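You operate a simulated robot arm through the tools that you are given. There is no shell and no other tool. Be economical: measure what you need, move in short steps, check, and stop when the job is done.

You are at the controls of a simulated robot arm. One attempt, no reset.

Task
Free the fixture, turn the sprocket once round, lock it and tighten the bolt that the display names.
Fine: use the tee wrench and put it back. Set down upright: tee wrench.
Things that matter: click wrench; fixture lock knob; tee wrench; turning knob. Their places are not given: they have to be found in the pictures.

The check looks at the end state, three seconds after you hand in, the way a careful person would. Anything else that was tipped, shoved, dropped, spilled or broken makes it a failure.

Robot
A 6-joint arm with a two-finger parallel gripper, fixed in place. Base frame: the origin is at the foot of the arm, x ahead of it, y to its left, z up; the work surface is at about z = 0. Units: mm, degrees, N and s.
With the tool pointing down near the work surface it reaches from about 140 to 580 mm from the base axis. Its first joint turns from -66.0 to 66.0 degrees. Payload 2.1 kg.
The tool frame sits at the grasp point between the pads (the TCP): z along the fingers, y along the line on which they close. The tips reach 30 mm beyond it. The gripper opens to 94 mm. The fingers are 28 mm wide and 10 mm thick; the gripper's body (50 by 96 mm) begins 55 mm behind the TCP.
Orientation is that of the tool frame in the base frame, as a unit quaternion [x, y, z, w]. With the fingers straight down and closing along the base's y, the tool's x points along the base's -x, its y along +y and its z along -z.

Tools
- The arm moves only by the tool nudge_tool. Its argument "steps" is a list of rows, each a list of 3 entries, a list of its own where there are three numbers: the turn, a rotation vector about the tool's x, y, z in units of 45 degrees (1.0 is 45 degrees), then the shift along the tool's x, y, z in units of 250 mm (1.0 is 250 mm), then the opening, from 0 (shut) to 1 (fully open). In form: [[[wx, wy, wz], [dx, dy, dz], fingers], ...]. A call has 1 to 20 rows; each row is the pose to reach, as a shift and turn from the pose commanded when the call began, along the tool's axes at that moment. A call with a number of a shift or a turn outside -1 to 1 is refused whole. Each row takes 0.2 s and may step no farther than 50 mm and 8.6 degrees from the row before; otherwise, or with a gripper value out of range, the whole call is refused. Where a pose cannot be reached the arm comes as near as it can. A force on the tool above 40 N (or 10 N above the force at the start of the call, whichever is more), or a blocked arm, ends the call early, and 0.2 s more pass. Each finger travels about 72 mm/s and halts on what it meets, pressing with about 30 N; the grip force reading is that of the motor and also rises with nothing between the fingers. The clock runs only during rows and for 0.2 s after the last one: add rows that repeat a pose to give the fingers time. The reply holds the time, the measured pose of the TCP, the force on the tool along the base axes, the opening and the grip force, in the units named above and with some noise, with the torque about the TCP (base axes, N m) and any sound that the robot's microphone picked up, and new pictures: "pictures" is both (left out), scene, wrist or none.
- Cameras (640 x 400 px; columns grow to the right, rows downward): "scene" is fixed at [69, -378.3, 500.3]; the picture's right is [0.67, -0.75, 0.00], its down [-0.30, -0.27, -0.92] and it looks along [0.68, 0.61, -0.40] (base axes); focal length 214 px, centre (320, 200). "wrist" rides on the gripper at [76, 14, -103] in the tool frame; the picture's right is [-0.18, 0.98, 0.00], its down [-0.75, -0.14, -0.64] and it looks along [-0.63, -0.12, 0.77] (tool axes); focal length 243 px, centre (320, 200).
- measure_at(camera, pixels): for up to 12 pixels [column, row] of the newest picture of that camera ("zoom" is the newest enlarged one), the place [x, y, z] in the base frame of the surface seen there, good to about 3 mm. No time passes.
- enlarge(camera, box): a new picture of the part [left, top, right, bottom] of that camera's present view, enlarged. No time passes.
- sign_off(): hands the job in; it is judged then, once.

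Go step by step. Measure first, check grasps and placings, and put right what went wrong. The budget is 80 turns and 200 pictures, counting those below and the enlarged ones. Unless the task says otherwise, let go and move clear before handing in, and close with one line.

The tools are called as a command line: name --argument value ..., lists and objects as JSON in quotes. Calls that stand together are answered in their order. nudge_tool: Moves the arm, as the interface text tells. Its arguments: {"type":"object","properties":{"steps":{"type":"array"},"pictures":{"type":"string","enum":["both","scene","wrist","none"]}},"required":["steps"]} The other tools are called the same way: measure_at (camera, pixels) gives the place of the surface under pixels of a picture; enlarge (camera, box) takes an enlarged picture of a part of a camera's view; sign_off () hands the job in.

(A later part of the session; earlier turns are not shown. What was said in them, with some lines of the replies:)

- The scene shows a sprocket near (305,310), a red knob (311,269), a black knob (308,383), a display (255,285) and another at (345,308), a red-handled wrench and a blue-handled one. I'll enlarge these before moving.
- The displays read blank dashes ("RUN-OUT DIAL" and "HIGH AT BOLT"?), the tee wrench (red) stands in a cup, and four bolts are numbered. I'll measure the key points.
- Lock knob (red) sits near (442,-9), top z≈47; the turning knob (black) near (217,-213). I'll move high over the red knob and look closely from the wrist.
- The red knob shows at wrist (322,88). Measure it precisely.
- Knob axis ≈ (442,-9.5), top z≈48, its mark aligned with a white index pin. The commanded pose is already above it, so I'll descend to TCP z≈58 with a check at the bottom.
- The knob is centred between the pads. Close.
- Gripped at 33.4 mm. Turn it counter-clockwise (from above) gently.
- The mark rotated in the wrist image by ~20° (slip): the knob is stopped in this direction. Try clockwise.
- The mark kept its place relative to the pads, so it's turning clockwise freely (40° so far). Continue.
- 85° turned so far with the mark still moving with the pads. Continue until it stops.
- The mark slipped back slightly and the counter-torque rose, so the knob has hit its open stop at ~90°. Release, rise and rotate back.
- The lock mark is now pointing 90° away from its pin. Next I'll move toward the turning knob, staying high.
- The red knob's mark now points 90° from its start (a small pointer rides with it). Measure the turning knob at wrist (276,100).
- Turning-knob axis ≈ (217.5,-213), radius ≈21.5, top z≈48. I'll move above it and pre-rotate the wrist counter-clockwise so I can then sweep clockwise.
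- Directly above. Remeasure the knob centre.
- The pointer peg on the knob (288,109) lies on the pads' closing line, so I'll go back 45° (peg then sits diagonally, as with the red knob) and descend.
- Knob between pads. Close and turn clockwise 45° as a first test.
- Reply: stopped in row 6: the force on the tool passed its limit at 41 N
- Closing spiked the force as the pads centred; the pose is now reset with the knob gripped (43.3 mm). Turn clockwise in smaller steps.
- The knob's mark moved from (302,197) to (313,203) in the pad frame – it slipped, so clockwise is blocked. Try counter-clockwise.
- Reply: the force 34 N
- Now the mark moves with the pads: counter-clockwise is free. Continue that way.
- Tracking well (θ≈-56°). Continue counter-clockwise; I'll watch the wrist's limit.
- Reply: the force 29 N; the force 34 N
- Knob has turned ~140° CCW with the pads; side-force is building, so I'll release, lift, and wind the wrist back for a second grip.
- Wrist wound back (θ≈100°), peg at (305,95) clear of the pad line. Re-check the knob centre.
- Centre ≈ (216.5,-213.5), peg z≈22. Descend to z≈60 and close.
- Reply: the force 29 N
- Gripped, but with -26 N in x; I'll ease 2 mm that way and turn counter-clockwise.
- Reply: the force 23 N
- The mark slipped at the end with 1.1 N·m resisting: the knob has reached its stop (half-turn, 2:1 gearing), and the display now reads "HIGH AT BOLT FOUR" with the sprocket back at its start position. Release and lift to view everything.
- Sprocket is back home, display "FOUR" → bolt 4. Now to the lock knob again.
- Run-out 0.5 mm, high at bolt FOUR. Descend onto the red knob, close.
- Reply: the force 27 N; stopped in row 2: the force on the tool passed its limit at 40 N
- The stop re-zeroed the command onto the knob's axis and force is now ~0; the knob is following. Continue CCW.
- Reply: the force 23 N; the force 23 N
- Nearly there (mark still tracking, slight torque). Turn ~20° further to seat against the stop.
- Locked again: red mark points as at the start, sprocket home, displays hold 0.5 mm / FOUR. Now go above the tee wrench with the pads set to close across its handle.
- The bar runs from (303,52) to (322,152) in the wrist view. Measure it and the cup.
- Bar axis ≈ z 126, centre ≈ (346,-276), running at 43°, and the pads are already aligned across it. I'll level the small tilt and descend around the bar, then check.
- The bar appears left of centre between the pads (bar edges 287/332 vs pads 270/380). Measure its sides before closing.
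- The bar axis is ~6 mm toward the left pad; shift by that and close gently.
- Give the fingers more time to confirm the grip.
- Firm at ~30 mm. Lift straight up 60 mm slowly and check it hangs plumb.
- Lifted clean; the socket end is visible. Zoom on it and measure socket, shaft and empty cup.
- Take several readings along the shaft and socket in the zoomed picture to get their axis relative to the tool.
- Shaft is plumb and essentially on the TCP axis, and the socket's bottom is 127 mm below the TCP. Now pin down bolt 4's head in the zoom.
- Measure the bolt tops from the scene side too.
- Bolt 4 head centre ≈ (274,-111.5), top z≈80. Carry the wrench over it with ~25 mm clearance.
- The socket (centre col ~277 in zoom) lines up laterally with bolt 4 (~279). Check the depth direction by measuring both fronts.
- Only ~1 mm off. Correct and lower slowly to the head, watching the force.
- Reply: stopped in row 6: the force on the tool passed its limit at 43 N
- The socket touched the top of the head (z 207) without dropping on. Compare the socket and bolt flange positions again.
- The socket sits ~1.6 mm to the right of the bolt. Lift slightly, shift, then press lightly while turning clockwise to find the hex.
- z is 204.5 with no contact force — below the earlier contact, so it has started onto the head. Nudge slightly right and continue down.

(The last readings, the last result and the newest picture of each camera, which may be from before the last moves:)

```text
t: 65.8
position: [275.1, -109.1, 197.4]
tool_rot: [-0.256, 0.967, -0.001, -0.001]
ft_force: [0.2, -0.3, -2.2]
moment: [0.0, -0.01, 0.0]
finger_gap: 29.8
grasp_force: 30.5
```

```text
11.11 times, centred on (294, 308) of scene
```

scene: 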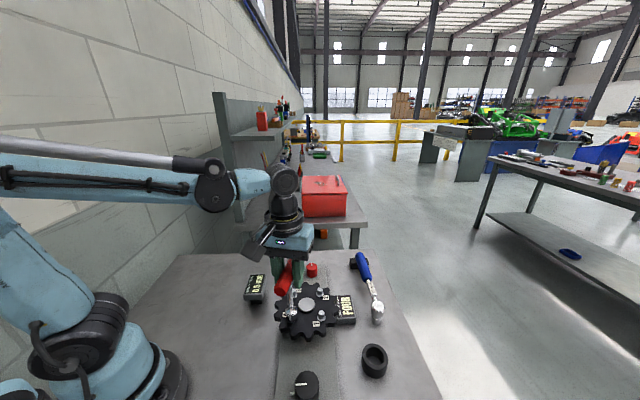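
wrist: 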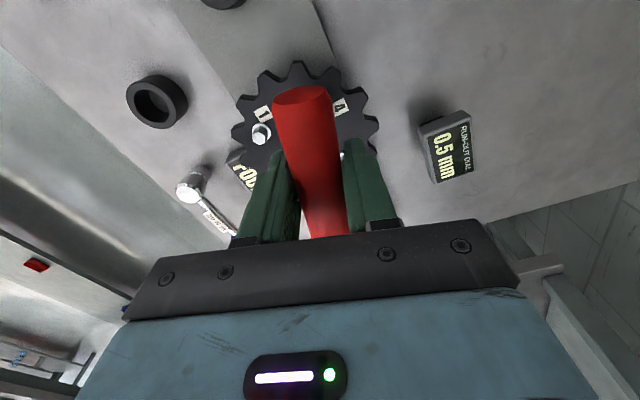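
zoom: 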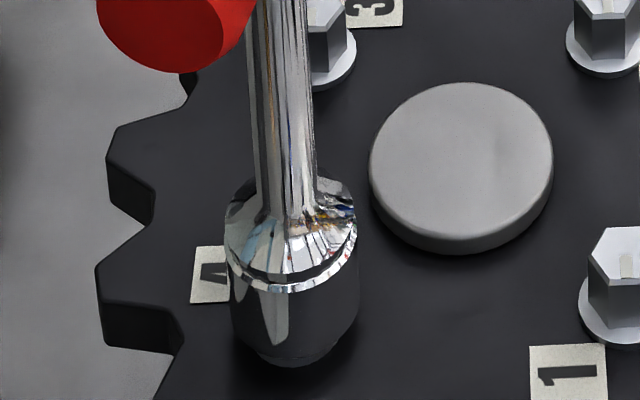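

The socket is fully over the head with no side load. Lower 2 mm more, then turn clockwise 40° watching torque.

nudge_tool --steps '[[[0, 0, 0], [0, 0, 0.006], 0.1], [[0, 0, 0.12], [0, 0, 0.006], 0.08], [[0, 0, 0.24], [0, 0, 0.006], 0.08], [[0, 0, 0.36], [0, 0, 0.006], 0.08], [[0, 0, 0.48], [0, 0, 0.006], 0.08]]'

enlarge --camera "scene" --box '[240, 240, 340, 330]'

```text
t: 67.0
position: [275.2, -109.9, 195.7]
tool_rot: [-0.069, 0.998, -0.001, 0.0]
ft_force: [-0.8, 0.7, -1.8]
moment: [0.01, 0.0, 0.78]
finger_gap: 29.9
grasp_force: 29.7
```

scene: 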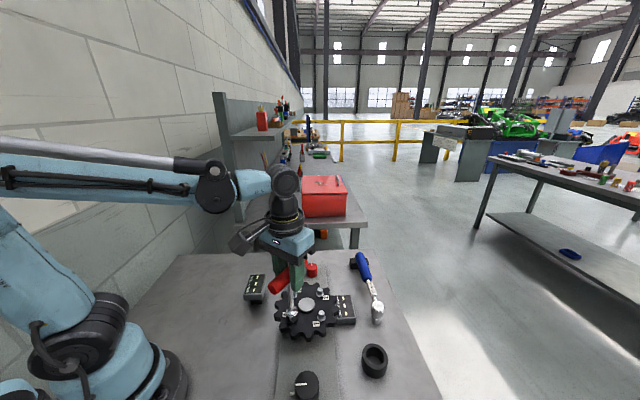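
wrist: 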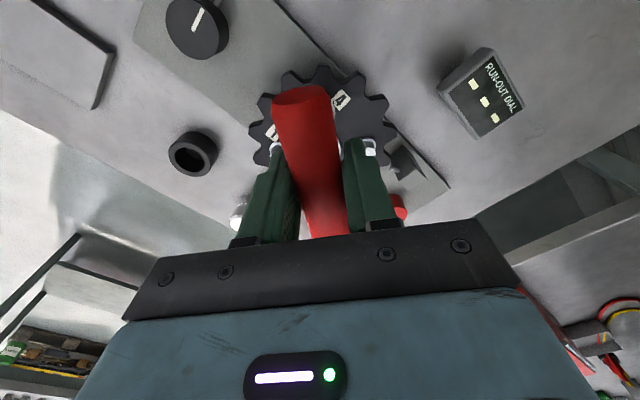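

```text
4.44 times, centred on (290, 285) of scene
```

zoom: 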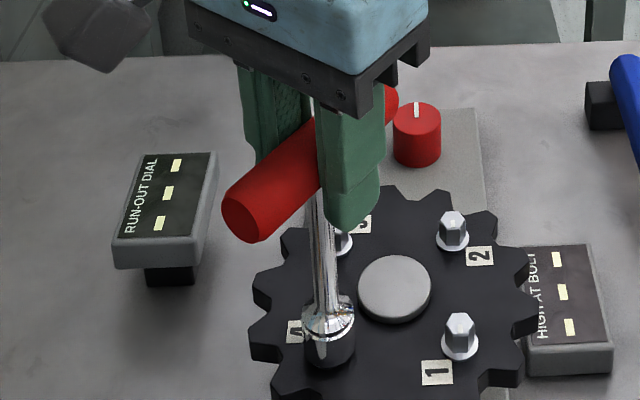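

Torque 0.78 N·m and the displays blanked as the bolt began to move (stale reading). Keep turning clockwise.

nudge_tool --steps '[[[0, 0, 0.12], [0, 0, 0], 0.05], [[0, 0, 0.24], [0, 0, 0], 0.05], [[0, 0, 0.36], [0, 0, 0], 0.05], [[0, 0, 0.48], [0, 0, 0], 0.05]]'

enlarge --camera "scene" --box '[240, 240, 340, 330]'

```text
t: 68.0
position: [276.2, -109.6, 196.2]
tool_rot: [0.119, 0.993, -0.001, 0.0]
ft_force: [0.6, -0.4, -1.8]
moment: [-0.03, 0.01, 1.37]
finger_gap: 31.5
grasp_force: 29.6
```

scene: 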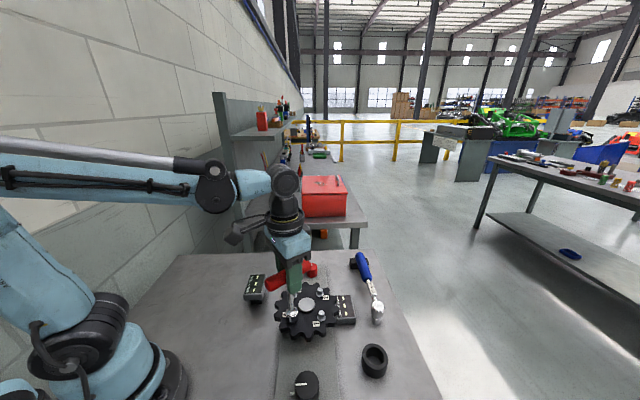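
wrist: 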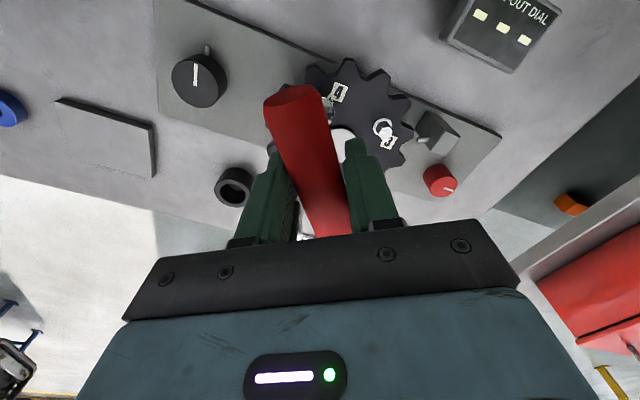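

```text
4.44 times, centred on (290, 285) of scene
```

zoom: 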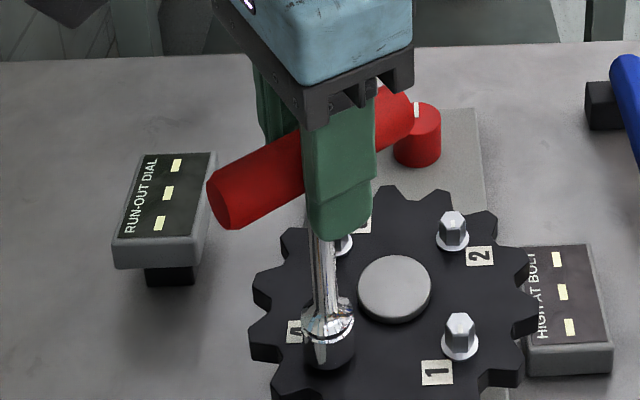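

Torque rose to 1.37 N·m and the bar is starting to yaw in the pads (gap 31.5) — the bolt is getting tight. Turn a bit more to confirm it has stopped.

nudge_tool --steps '[[[0, 0, 0.1], [0, 0, 0], 0], [[0, 0, 0.2], [0, 0, 0], 0], [[0, 0, 0.3], [0, 0, 0], 0]]'

enlarge --camera "scene" --box '[240, 240, 340, 330]'

```text
t: 68.8
position: [275.2, -109.7, 195.6]
tool_rot: [0.234, 0.972, 0.0, 0.0]
ft_force: [-0.1, 0.1, -2.6]
moment: [0.01, 0.02, 1.61]
finger_gap: 34.2
grasp_force: 30.2
```

scene: 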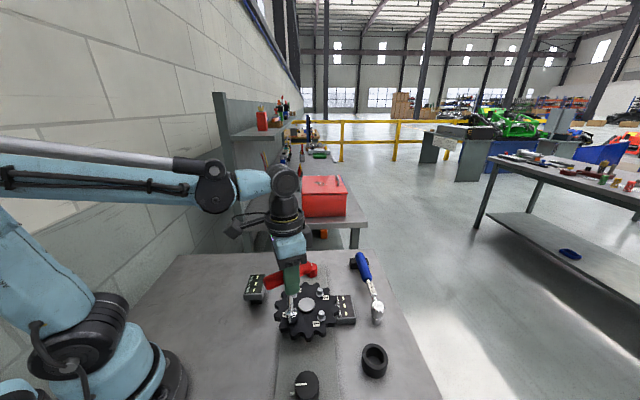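
wrist: 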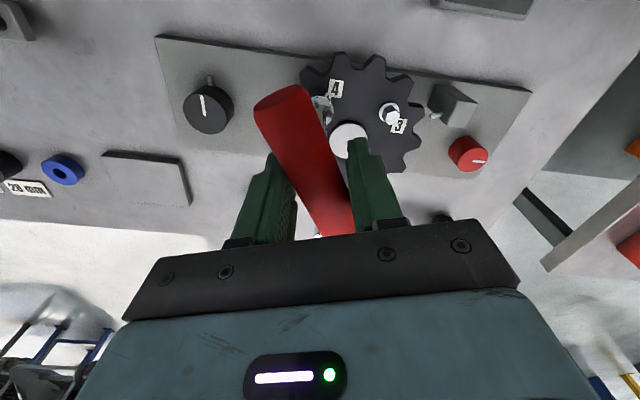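

```text
4.44 times, centred on (290, 285) of scene
```

zoom: 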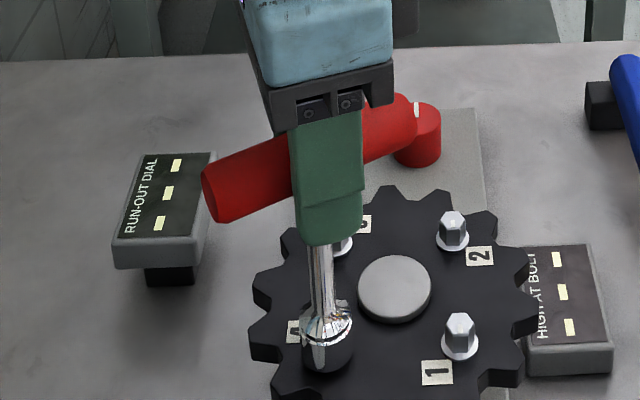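

Torque 1.6 N·m and the bar is still creeping. Turn further until it truly stops.

nudge_tool --steps '[[[0, 0, 0.1], [0, 0, 0], 0], [[0, 0, 0.2], [0, 0, 0], 0], [[0, 0, 0.3], [0, 0, 0], 0]]'

enlarge --camera "scene" --box '[240, 240, 340, 330]'

```text
t: 69.7
position: [275.6, -111.0, 195.5]
tool_rot: [0.346, 0.938, -0.001, -0.001]
ft_force: [0.1, -0.4, -1.8]
moment: [0.04, 0.02, 1.86]
finger_gap: 36.9
grasp_force: 30.0
```

scene: 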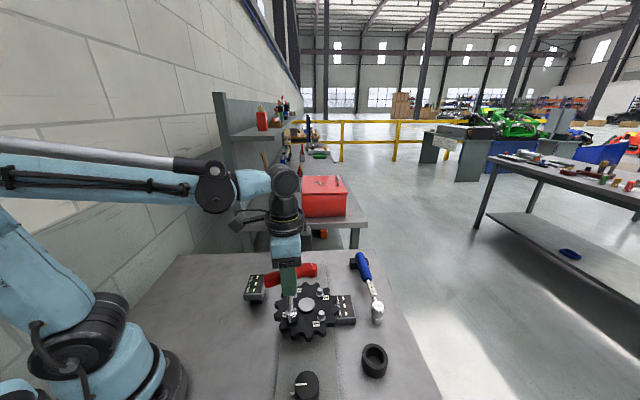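
wrist: 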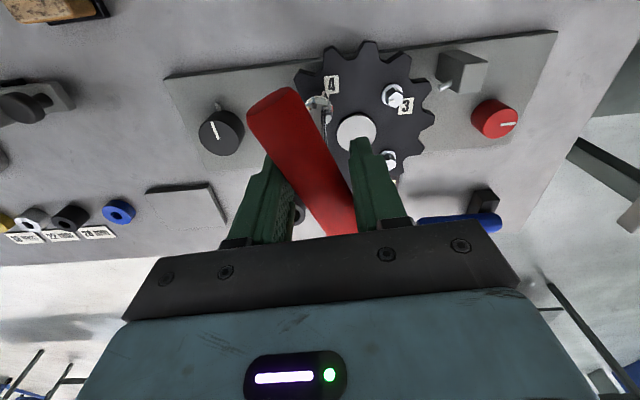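

```text
4.44 times, centred on (290, 285) of scene
```

zoom: 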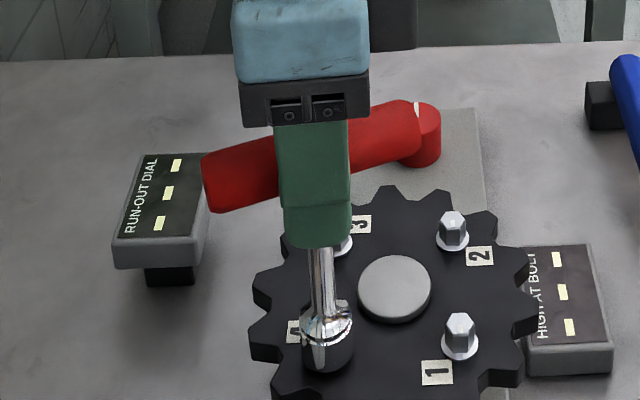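

Torque climbs linearly with angle (0.78→1.86), with the bar skewed ~16° in the pads. Regrip squarely: open a little (still caging the bar), turn back 16°, close.

nudge_tool --steps '[[[0, 0, 0], [0, 0, 0], 0.46], [[0, 0, 0], [0, 0, 0], 0.46], [[0, 0, -0.18], [0, 0, 0], 0.46], [[0, 0, -0.36], [0, 0, 0], 0.46], [[0, 0, -0.36], [0, 0, 0], 0.3], [[0, 0, -0.36], [0, 0, 0], 0.1], [[0, 0, -0.36], [0, 0, 0], 0.1]]'

enlarge --camera "scene" --box '[240, 240, 340, 330]'

```text
t: 71.2
position: [274.4, -110.5, 195.8]
tool_rot: [0.21, 0.978, -0.001, 0.0]
ft_force: [-0.5, -0.3, 5.1]
moment: [0.02, 0.09, 0.38]
finger_gap: 30.9
grasp_force: 30.0
```

scene: 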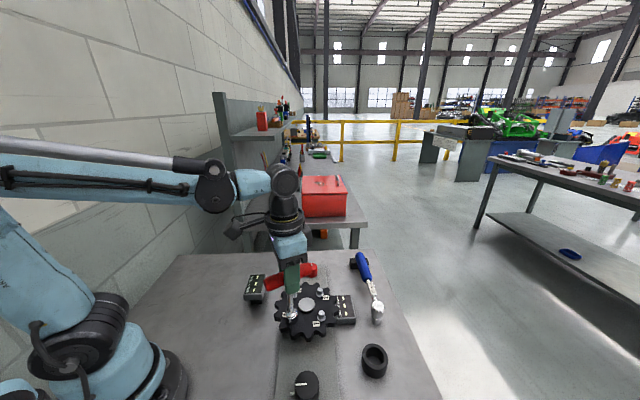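
wrist: 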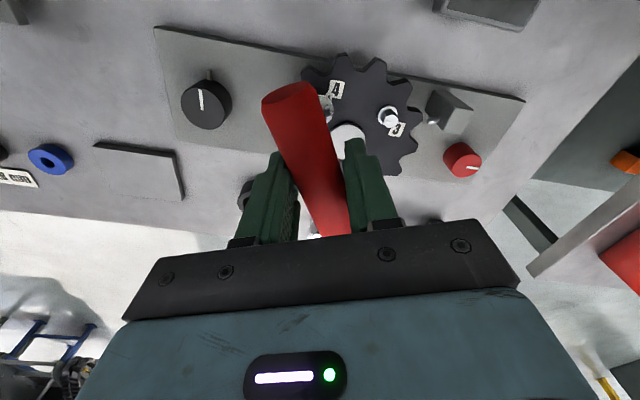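

```text
4.44 times, centred on (290, 285) of scene
```

zoom: 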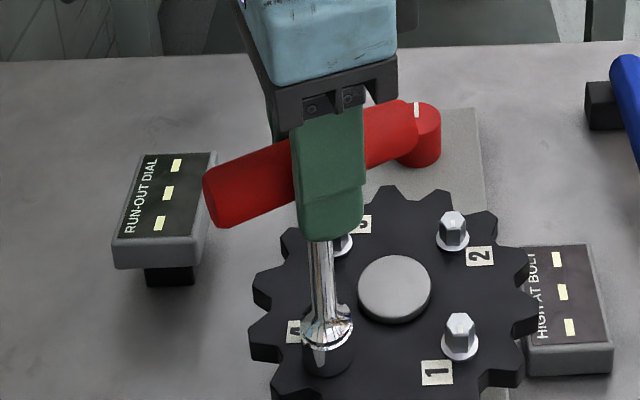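

Bar held its position, so the bolt keeps its tightening. Turn clockwise again from the squared grip.

nudge_tool --steps '[[[0, 0, 0.12], [0, 0, 0], 0], [[0, 0, 0.24], [0, 0, 0], 0], [[0, 0, 0.36], [0, 0, 0], 0], [[0, 0, 0.48], [0, 0, 0], 0], [[0, 0, 0.6], [0, 0, 0], 0]]'

enlarge --camera "scene" --box '[240, 240, 340, 330]'

```text
t: 72.5
position: [276.5, -108.9, 196.1]
tool_rot: [0.432, 0.902, 0.0, 0.001]
ft_force: [1.4, 3.5, 32.7]
moment: [0.09, -0.16, 2.11]
finger_gap: 37.8
grasp_force: 29.3
```

scene: 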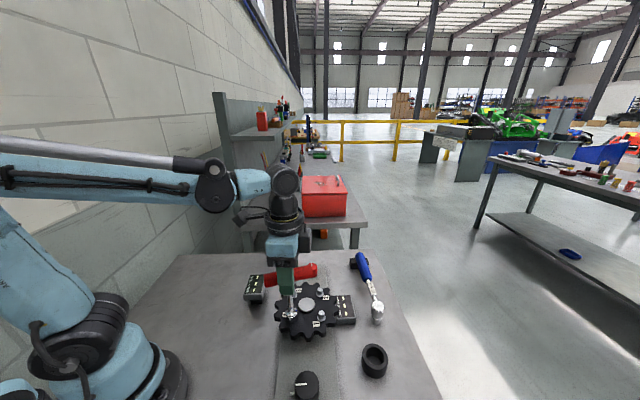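
wrist: 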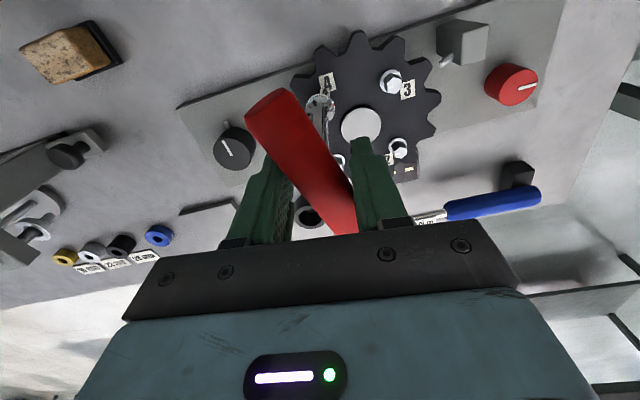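

```text
4.44 times, centred on (290, 285) of scene
```

zoom: 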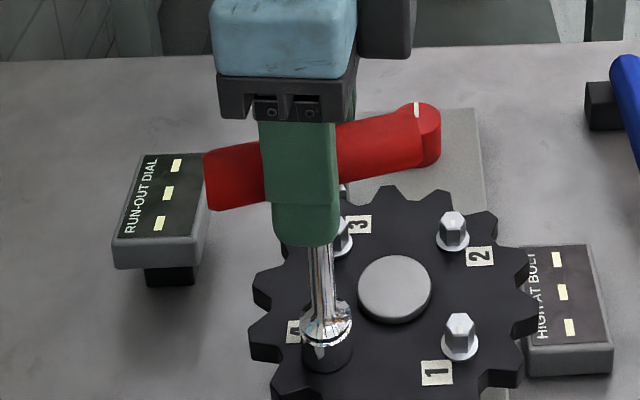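

Torque 2.1 N·m, still following the linear climb. Regrip squarely again and continue.

nudge_tool --steps '[[[0, 0, 0], [0, 0, 0], 0.46], [[0, 0, 0], [0, 0, 0], 0.46], [[0, 0, -0.18], [0, 0, 0], 0.46], [[0, 0, -0.36], [0, 0, 0], 0.46], [[0, 0, -0.36], [0, 0, 0], 0.3], [[0, 0, -0.36], [0, 0, 0], 0.1], [[0, 0, -0.36], [0, 0, 0], 0.1]]' --pictures "wrist"

nudge_tool --steps '[[[0, 0, 0.12], [0, 0, 0], 0], [[0, 0, 0.24], [0, 0, 0], 0], [[0, 0, 0.36], [0, 0, 0], 0], [[0, 0, 0.48], [0, 0, 0], 0], [[0, 0, 0.6], [0, 0, 0], 0]]' --pictures "wrist"

enlarge --camera "scene" --box '[240, 240, 340, 330]'

```text
t: 74.0
position: [275.8, -110.7, 196.9]
tool_rot: [0.302, 0.953, -0.001, -0.001]
ft_force: [-1.2, 1.0, 5.1]
moment: [0.02, 0.01, 0.37]
finger_gap: 33.6
grasp_force: 30.0
```

wrist: 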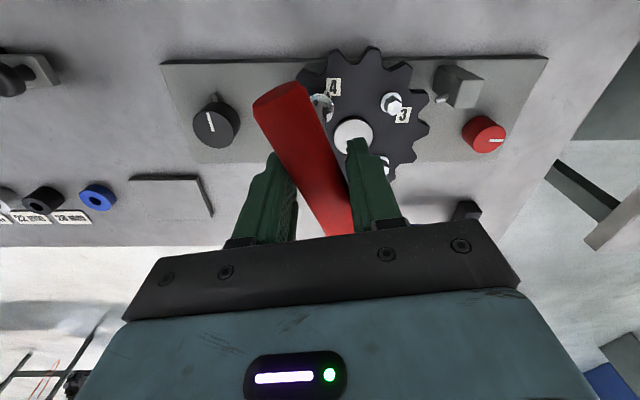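

```text
t: 75.2
position: [275.8, -109.1, 196.1]
tool_rot: [0.515, 0.857, -0.001, 0.0]
ft_force: [3.2, 0.8, 21.1]
moment: [0.04, -0.14, 2.34]
finger_gap: 39.7
grasp_force: 30.4
```

wrist: 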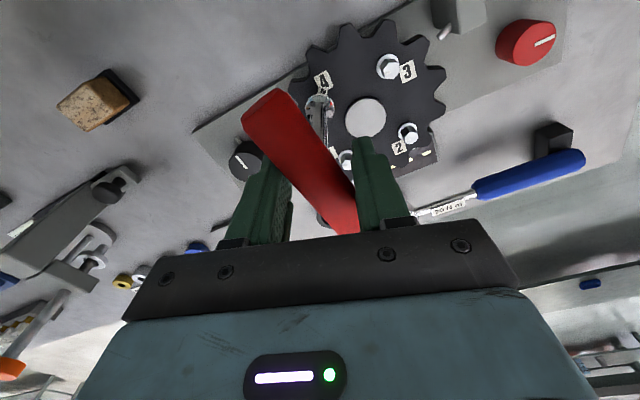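

```text
4.44 times, centred on (290, 285) of scene
```

zoom: 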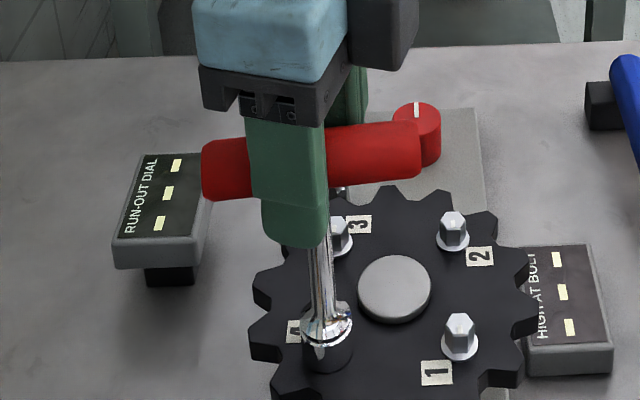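

Torque 2.34 N·m at bar ≈40°. One more squared regrip with larger back-turn, then a longer stroke.

nudge_tool --steps '[[[0, 0, 0], [0, 0, 0], 0.5], [[0, 0, 0], [0, 0, 0], 0.5], [[0, 0, -0.18], [0, 0, 0], 0.5], [[0, 0, -0.36], [0, 0, 0], 0.5], [[0, 0, -0.54], [0, 0, 0], 0.5], [[0, 0, -0.58], [0, 0, 0], 0.3], [[0, 0, -0.58], [0, 0, 0], 0.1], [[0, 0, -0.58], [0, 0, 0], 0], [[0, 0, -0.58], [0, 0, 0], 0]]' --pictures "wrist"

nudge_tool --steps '[[[0, 0, 0.12], [0, 0, 0], 0], [[0, 0, 0.24], [0, 0, 0], 0], [[0, 0, 0.36], [0, 0, 0], 0], [[0, 0, 0.48], [0, 0, 0], 0], [[0, 0, 0.6], [0, 0, 0], 0], [[0, 0, 0.72], [0, 0, 0], 0], [[0, 0, 0.84], [0, 0, 0], 0]]' --pictures "wrist"

enlarge --camera "scene" --box '[240, 240, 340, 330]'

```text
t: 77.2
position: [275.4, -108.8, 196.1]
tool_rot: [0.309, 0.951, -0.001, 0.0]
ft_force: [0.8, -0.4, 2.2]
moment: [-0.05, -0.09, 0.38]
finger_gap: 30.6
grasp_force: 29.7
```

wrist: 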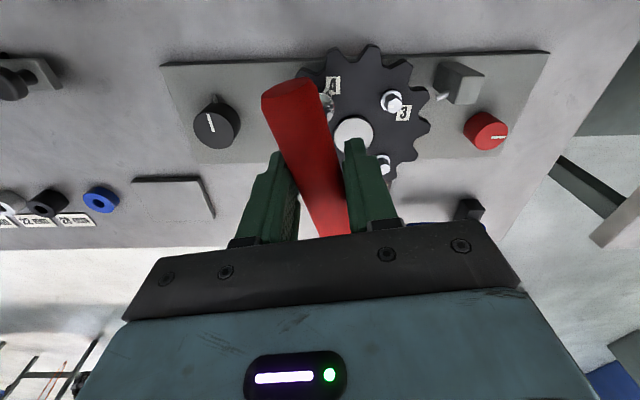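

```text
t: 78.8
position: [274.7, -109.3, 196.5]
tool_rot: [0.579, 0.815, -0.002, 0.001]
ft_force: [0.3, 0.0, 1.4]
moment: [-0.03, 0.01, 2.41]
finger_gap: 42.4
grasp_force: 30.6
stopped in row 7: the force on the tool passed its limit at 45 N (the readings are from after the stop); the commanded pose is now the measured one
```

wrist: 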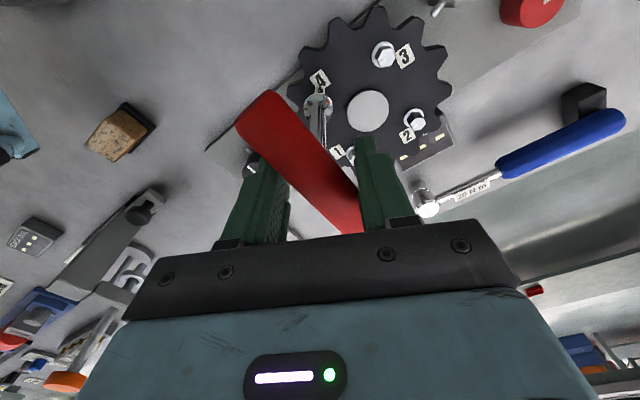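

```text
4.44 times, centred on (290, 285) of scene
```

zoom: 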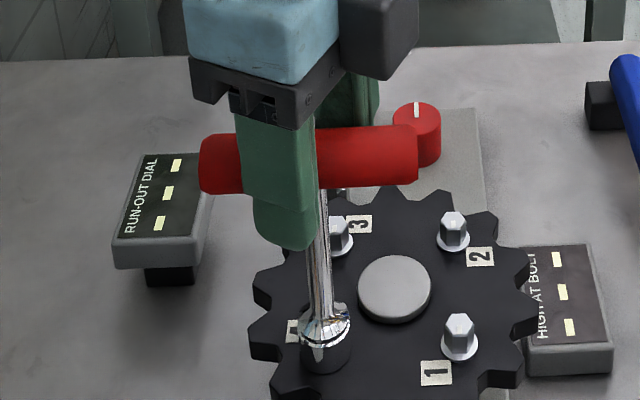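

Force limit reached at 2.4 N·m with the bar barely advancing – the bolt is as tight as the grip allows. Regrip square and lift the wrench off to inspect the bolt.

nudge_tool --steps '[[[0, 0, 0], [0, 0, 0], 0.52], [[0, 0, 0], [0, 0, 0], 0.52], [[0, 0, -0.18], [0, 0, 0], 0.5], [[0, 0, -0.36], [0, 0, 0], 0.5], [[0, 0, -0.54], [0, 0, 0], 0.5], [[0, 0, -0.71], [0, 0, 0], 0.45], [[0, 0, -0.71], [0, 0, 0], 0.2], [[0, 0, -0.71], [0, 0, 0], 0.1], [[0, 0, -0.71], [0, 0, 0], 0.1]]' --pictures "wrist"

```text
t: 80.8
position: [276.9, -111.3, 197.1]
tool_rot: [0.335, 0.942, -0.001, 0.001]
ft_force: [0.7, -1.4, 2.4]
moment: [-0.02, 0.01, 0.37]
finger_gap: 30.3
grasp_force: 30.3
```

wrist: 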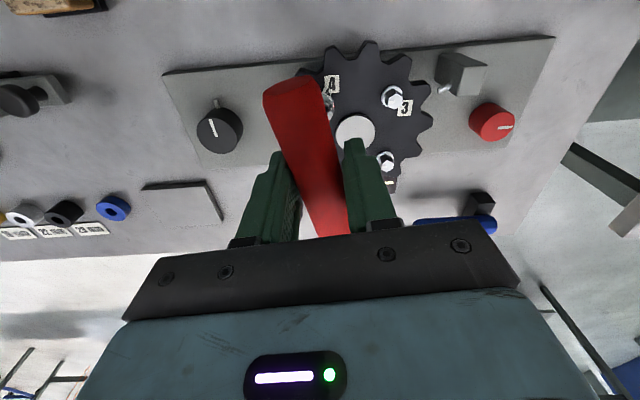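

Squared at θ≈39°. Relax 3° within the socket's slop and lift straight off.

nudge_tool --steps '[[[0, 0, -0.06], [0, 0, 0], 0.1], [[0, 0, -0.06], [0, 0, -0.02], 0.1], [[0, 0, -0.06], [0, 0, -0.05], 0.1], [[0, 0, -0.06], [0, 0, -0.08], 0.1], [[0, 0, -0.06], [0, 0, -0.14], 0.1], [[0, 0, -0.06], [0, 0, -0.2], 0.1], [[0, 0, -0.06], [0, 0, -0.2], 0.1]]'

enlarge --camera "scene" --box '[270, 285, 340, 335]'

enlarge --camera "scene" --box '[240, 220, 340, 330]'

```text
t: 82.4
position: [275.9, -110.3, 245.3]
tool_rot: [0.314, 0.949, -0.001, 0.001]
ft_force: [-0.5, 0.2, -2.0]
moment: [-0.01, -0.02, 0.02]
finger_gap: 27.4
grasp_force: 30.2
```

scene: 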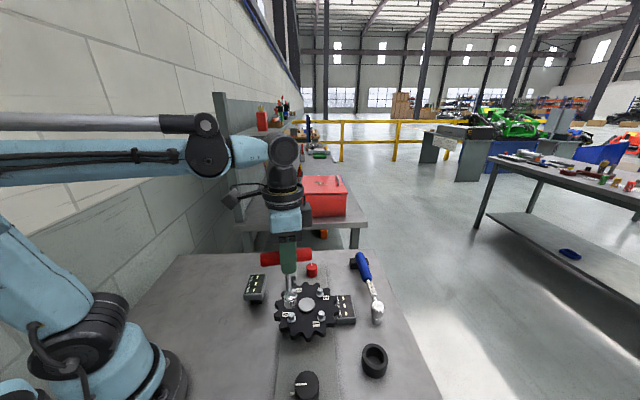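
wrist: 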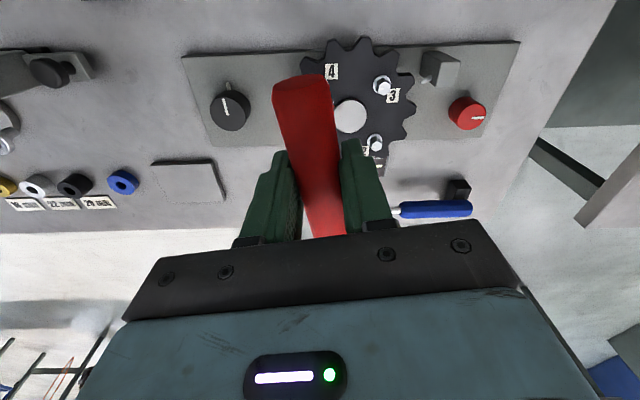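

```text
8.00 times, centred on (305, 310) of scene
```

zoom: 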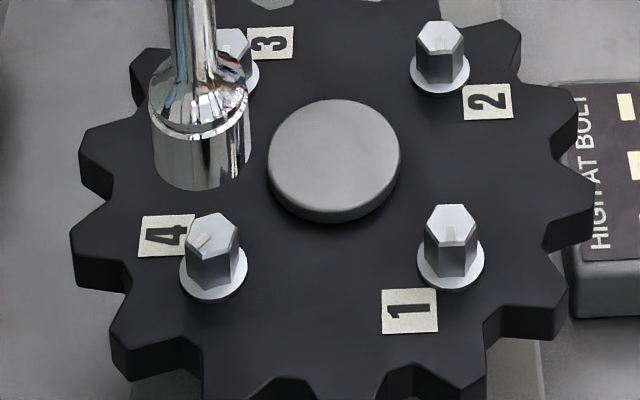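

```text
3.64 times, centred on (290, 275) of scene
```

zoom: 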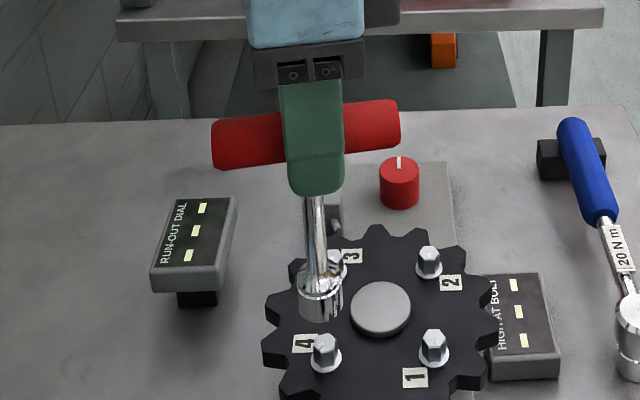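

The bolt's mark has swung clockwise by roughly 55–60°. Zoom to quantify it against its neighbours, and measure the wrench's present hang.

enlarge --camera "scene" --box '[288, 306, 304, 326]'

measure_at --camera "scene" --pixels '[[288, 285], [289, 292], [290, 302], [290, 306], [266, 258], [306, 252], [287, 279]]'

measure_at --camera "zoom" --pixels '[[320, 130], [250, 160], [280, 100], [350, 150]]'

```text
16.00 times, centred on (296, 316) of scene
```

zoom: 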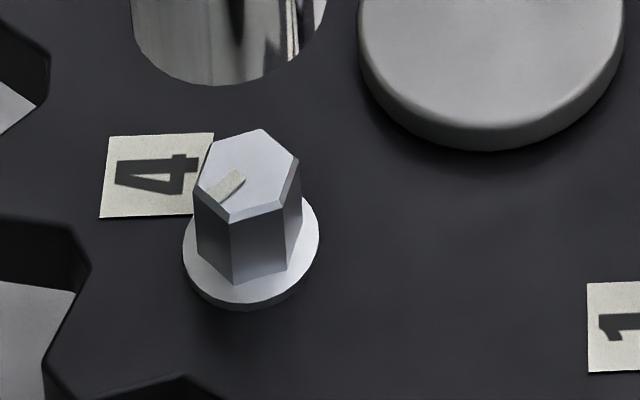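

```text
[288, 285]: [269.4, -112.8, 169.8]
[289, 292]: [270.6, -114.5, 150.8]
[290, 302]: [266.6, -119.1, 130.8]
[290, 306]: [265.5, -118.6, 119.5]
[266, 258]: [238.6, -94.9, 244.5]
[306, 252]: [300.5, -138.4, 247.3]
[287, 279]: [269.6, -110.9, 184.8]
```

```text
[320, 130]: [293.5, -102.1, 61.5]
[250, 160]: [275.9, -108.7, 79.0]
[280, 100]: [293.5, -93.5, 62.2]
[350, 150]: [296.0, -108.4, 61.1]
```

Bolt 4 has turned ~53° and took 2.4 N·m – tight. The wrench has settled ~6 mm lower in the pads (socket bottom ≈133 below TCP). Now measure the cup for putting it back.

enlarge --camera "scene" --box '[350, 335, 400, 385]'

nudge_tool --steps '[[[0, 0, -0.18], [0, 0, -0.04], 0.05], [[0, 0, -0.36], [0, 0, -0.08], 0.05], [[0, 0, -0.54], [0, 0, -0.08], 0.05], [[0, 0, -0.72], [0, 0, -0.08], 0.05], [[0, 0, -0.9], [0, 0, -0.08], 0.05], [[0, 0, -1], [0, 0, -0.08], 0.05], [[0, 0, -1], [0, 0, -0.08], 0.05]]' --pictures "wrist"

```text
8.00 times, centred on (375, 360) of scene
```

zoom: 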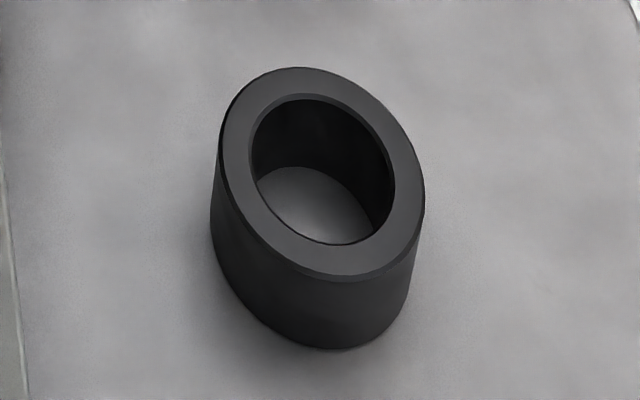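

```text
t: 84.0
position: [275.6, -109.5, 265.3]
tool_rot: [-0.073, 0.997, -0.001, 0.0]
ft_force: [0.7, 0.7, -1.3]
moment: [0.0, -0.03, -0.01]
finger_gap: 27.3
grasp_force: 30.0
```

wrist: 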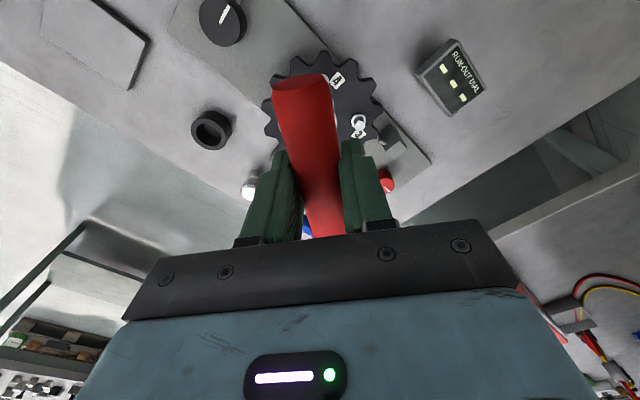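

Measure the cup rim on opposite sides.

measure_at --camera "zoom" --pixels '[[236, 140], [300, 82], [410, 200], [345, 262], [260, 215], [385, 125], [260, 90], [395, 250], [315, 215]]'

measure_at --camera "wrist" --pixels '[[212, 110], [197, 122], [228, 135], [205, 147], [230, 118], [195, 138]]'

```text
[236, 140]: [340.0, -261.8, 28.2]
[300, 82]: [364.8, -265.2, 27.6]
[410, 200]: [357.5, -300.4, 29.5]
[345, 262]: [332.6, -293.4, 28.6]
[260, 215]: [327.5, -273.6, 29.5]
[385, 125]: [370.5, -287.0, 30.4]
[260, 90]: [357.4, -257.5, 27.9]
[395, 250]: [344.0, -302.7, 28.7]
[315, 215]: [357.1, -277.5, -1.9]
```

```text
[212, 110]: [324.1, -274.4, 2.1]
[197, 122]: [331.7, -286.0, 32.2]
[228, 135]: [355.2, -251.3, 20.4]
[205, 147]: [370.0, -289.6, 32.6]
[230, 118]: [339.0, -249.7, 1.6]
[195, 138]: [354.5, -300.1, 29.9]
```

Cup centre ≈ (349,-280), bore radius ~18 vs socket ~12.5. Carry the wrench over the cup, turning back to its original yaw.

nudge_tool --steps '[[[0, 0, -0.128], [-0.033, -0.118, 0], 0.05], [[0, 0, -0.256], [-0.066, -0.236, 0], 0.05], [[0, 0, -0.384], [-0.099, -0.354, 0], 0.05], [[0, 0, -0.512], [-0.132, -0.472, 0], 0.05], [[0, 0, -0.64], [-0.165, -0.59, 0], 0.05], [[0, 0, -0.77], [-0.198, -0.708, 0], 0.05], [[0, 0, -0.77], [-0.198, -0.708, 0.16], 0.05], [[0, 0, -0.77], [-0.198, -0.708, 0.32], 0.05], [[0, 0, -0.77], [-0.198, -0.708, 0.32], 0.05]]'

enlarge --camera "scene" --box '[340, 275, 420, 385]'

```text
t: 86.0
position: [350.5, -276.1, 186.3]
tool_rot: [-0.367, 0.93, -0.001, 0.0]
ft_force: [0.2, -0.2, -1.2]
moment: [-0.01, 0.01, -0.03]
finger_gap: 27.1
grasp_force: 29.9
```

scene: 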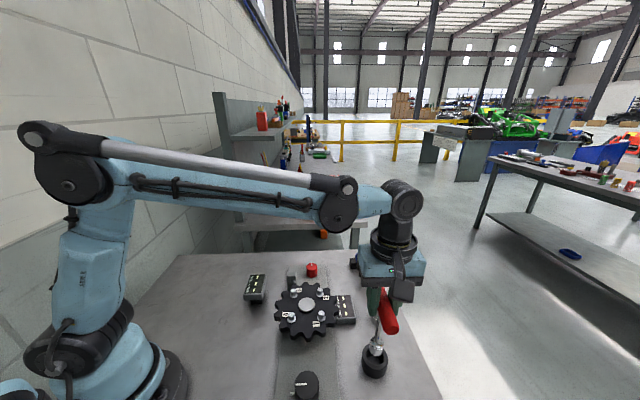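
wrist: 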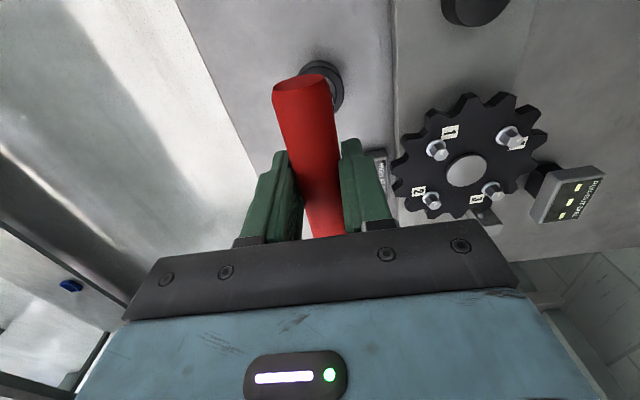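

```text
3.64 times, centred on (380, 330) of scene
```

zoom: 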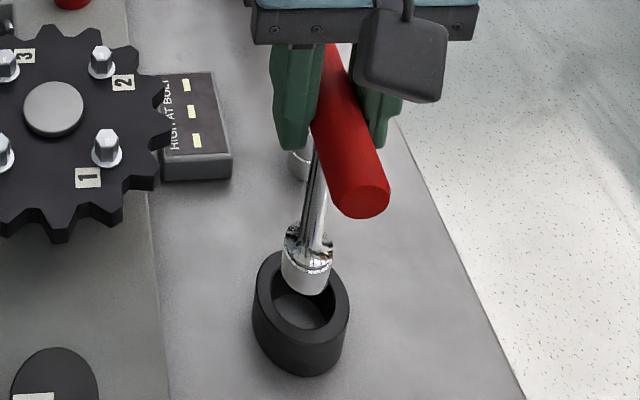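

The socket hangs just above the bore. Check its axis against the cup centre.

measure_at --camera "zoom" --pixels '[[315, 180], [313, 200], [311, 220], [305, 272], [306, 282], [303, 262], [288, 270], [328, 278]]'

```text
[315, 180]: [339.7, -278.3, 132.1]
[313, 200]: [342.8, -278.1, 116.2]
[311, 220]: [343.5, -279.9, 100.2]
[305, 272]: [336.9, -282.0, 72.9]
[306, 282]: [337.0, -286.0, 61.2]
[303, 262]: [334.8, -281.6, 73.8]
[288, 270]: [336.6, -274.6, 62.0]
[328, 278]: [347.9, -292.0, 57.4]
```

Axis ≈ (347,-278.3): shift ~2 mm toward the cup centre and lower gently to just above the floor.

nudge_tool --steps '[[[0, 0, 0], [0, -0.0085, 0], 0.05], [[0, 0, 0], [0, -0.0085, 0.06], 0.05], [[0, 0, 0], [0, -0.0085, 0.12], 0.05], [[0, 0, 0], [0, -0.0085, 0.17], 0.05], [[0, 0, 0], [0, -0.0085, 0.195], 0.05], [[0, 0, 0], [0, -0.0085, 0.205], 0.05], [[0, 0, 0], [0, -0.0085, 0.212], 0.05], [[0, 0, 0], [0, -0.0085, 0.218], 0.05]]'

enlarge --camera "scene" --box '[340, 275, 420, 385]'

```text
t: 87.9
position: [351.1, -280.5, 132.8]
tool_rot: [-0.368, 0.93, 0.0, 0.0]
ft_force: [-0.9, 0.1, 7.5]
moment: [0.01, -0.07, -0.03]
finger_gap: 26.7
grasp_force: 30.4
stopped in row 8: the force on the tool passed its limit at 43 N (the readings are from after the stop); the commanded pose is now the measured one
```

scene: 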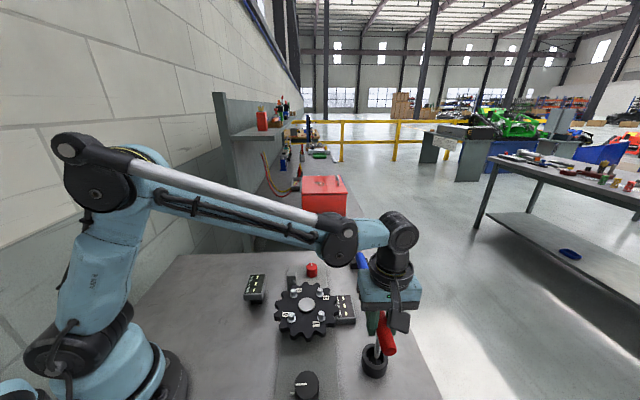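
wrist: 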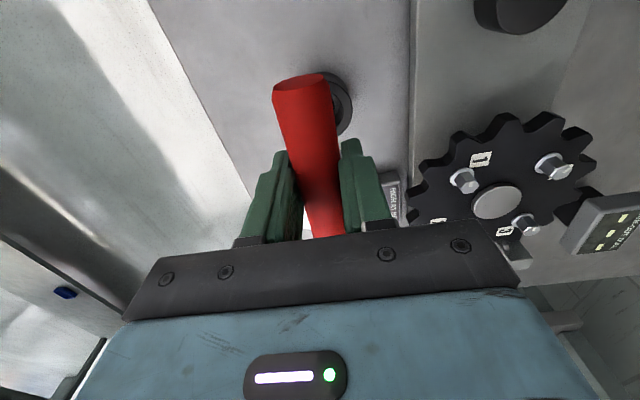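

```text
3.64 times, centred on (380, 330) of scene
```

zoom: 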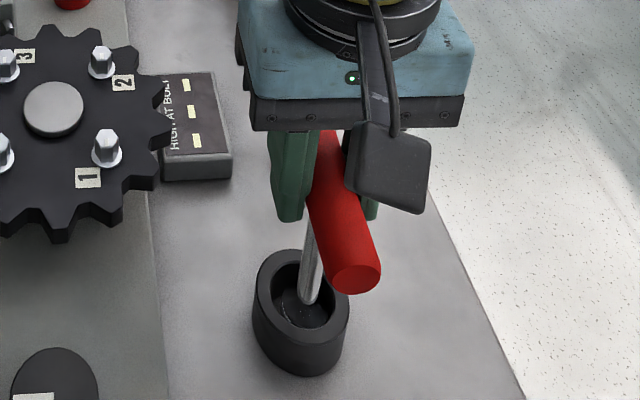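

Seated on the cup floor, upright. Open and rise straight up.

nudge_tool --steps '[[[0, 0, 0], [0, 0, 0], 0.35], [[0, 0, 0], [0, 0, 0], 0.45], [[0, 0, 0], [0, 0, 0], 0.6], [[0, 0, 0], [0, 0, 0], 0.7], [[0, 0, 0], [0, 0, 0], 0.7], [[0, 0, 0], [0, 0, -0.1], 0.7], [[0, 0, 0], [0, 0, -0.25], 0.7], [[0, 0, 0], [0, 0, -0.4], 0.7], [[0, 0, 0], [0, 0, -0.55], 0.7], [[0, 0, 0], [0.12, 0.1, -0.55], 0.7]]'

enlarge --camera "scene" --box '[220, 240, 420, 400]'

enlarge --camera "wrist" --box '[200, 0, 540, 220]'

```text
t: 90.1
position: [313.8, -282.3, 270.0]
tool_rot: [-0.368, 0.93, -0.001, -0.001]
ft_force: [0.0, -0.7, 0.6]
moment: [-0.03, -0.02, 0.02]
finger_gap: 65.9
grasp_force: 0.1
```

scene: 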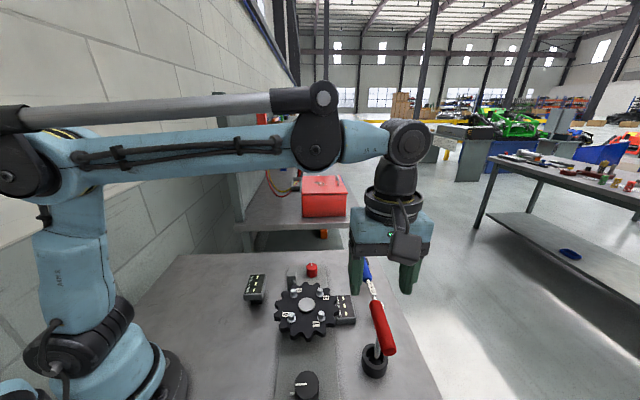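
wrist: 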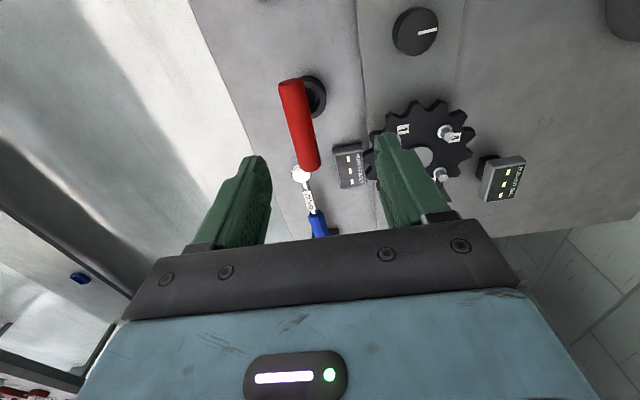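

```text
2.50 times, centred on (320, 320) of scene
```

zoom: 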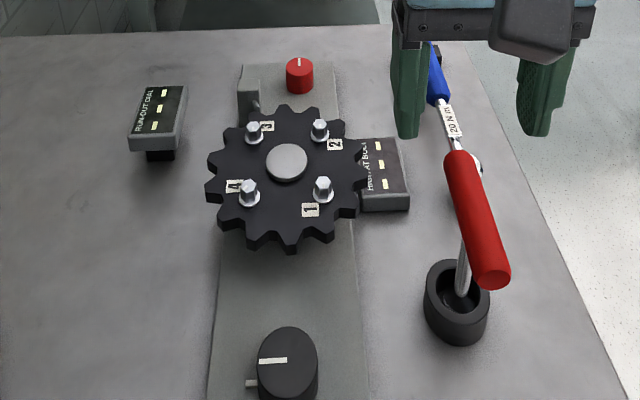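

```text
1.82 times, centred on (370, 110) of wrist
```

zoom: 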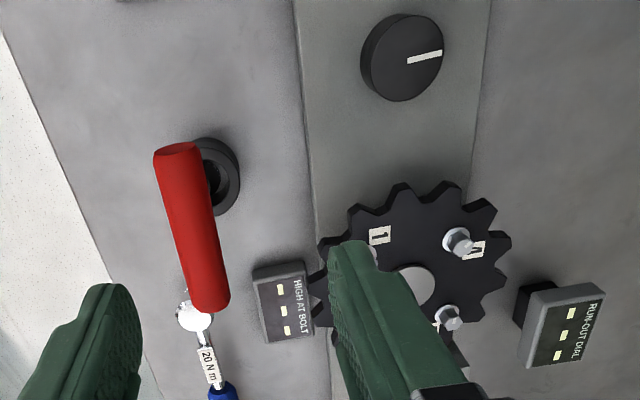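

The pictures show the tee wrench upright in its cup at (458,290), the red lock knob's mark back at its locked position, the sprocket home and bolt 4's mark turned clockwise. The arm is clear, so I'm handing in.

sign_off

```text
The job is handed in.
```

I freed the fixture, turned the sprocket once round and locked it again. The display named bolt FOUR (run-out 0.5 mm), so I tightened that one to about 2.4 N·m, the most the grip allowed. The bolt was still creeping slightly when I stopped. Both displays went blank once it moved, and I did not re-measure the run-out. The tee wrench is back upright in its cup.
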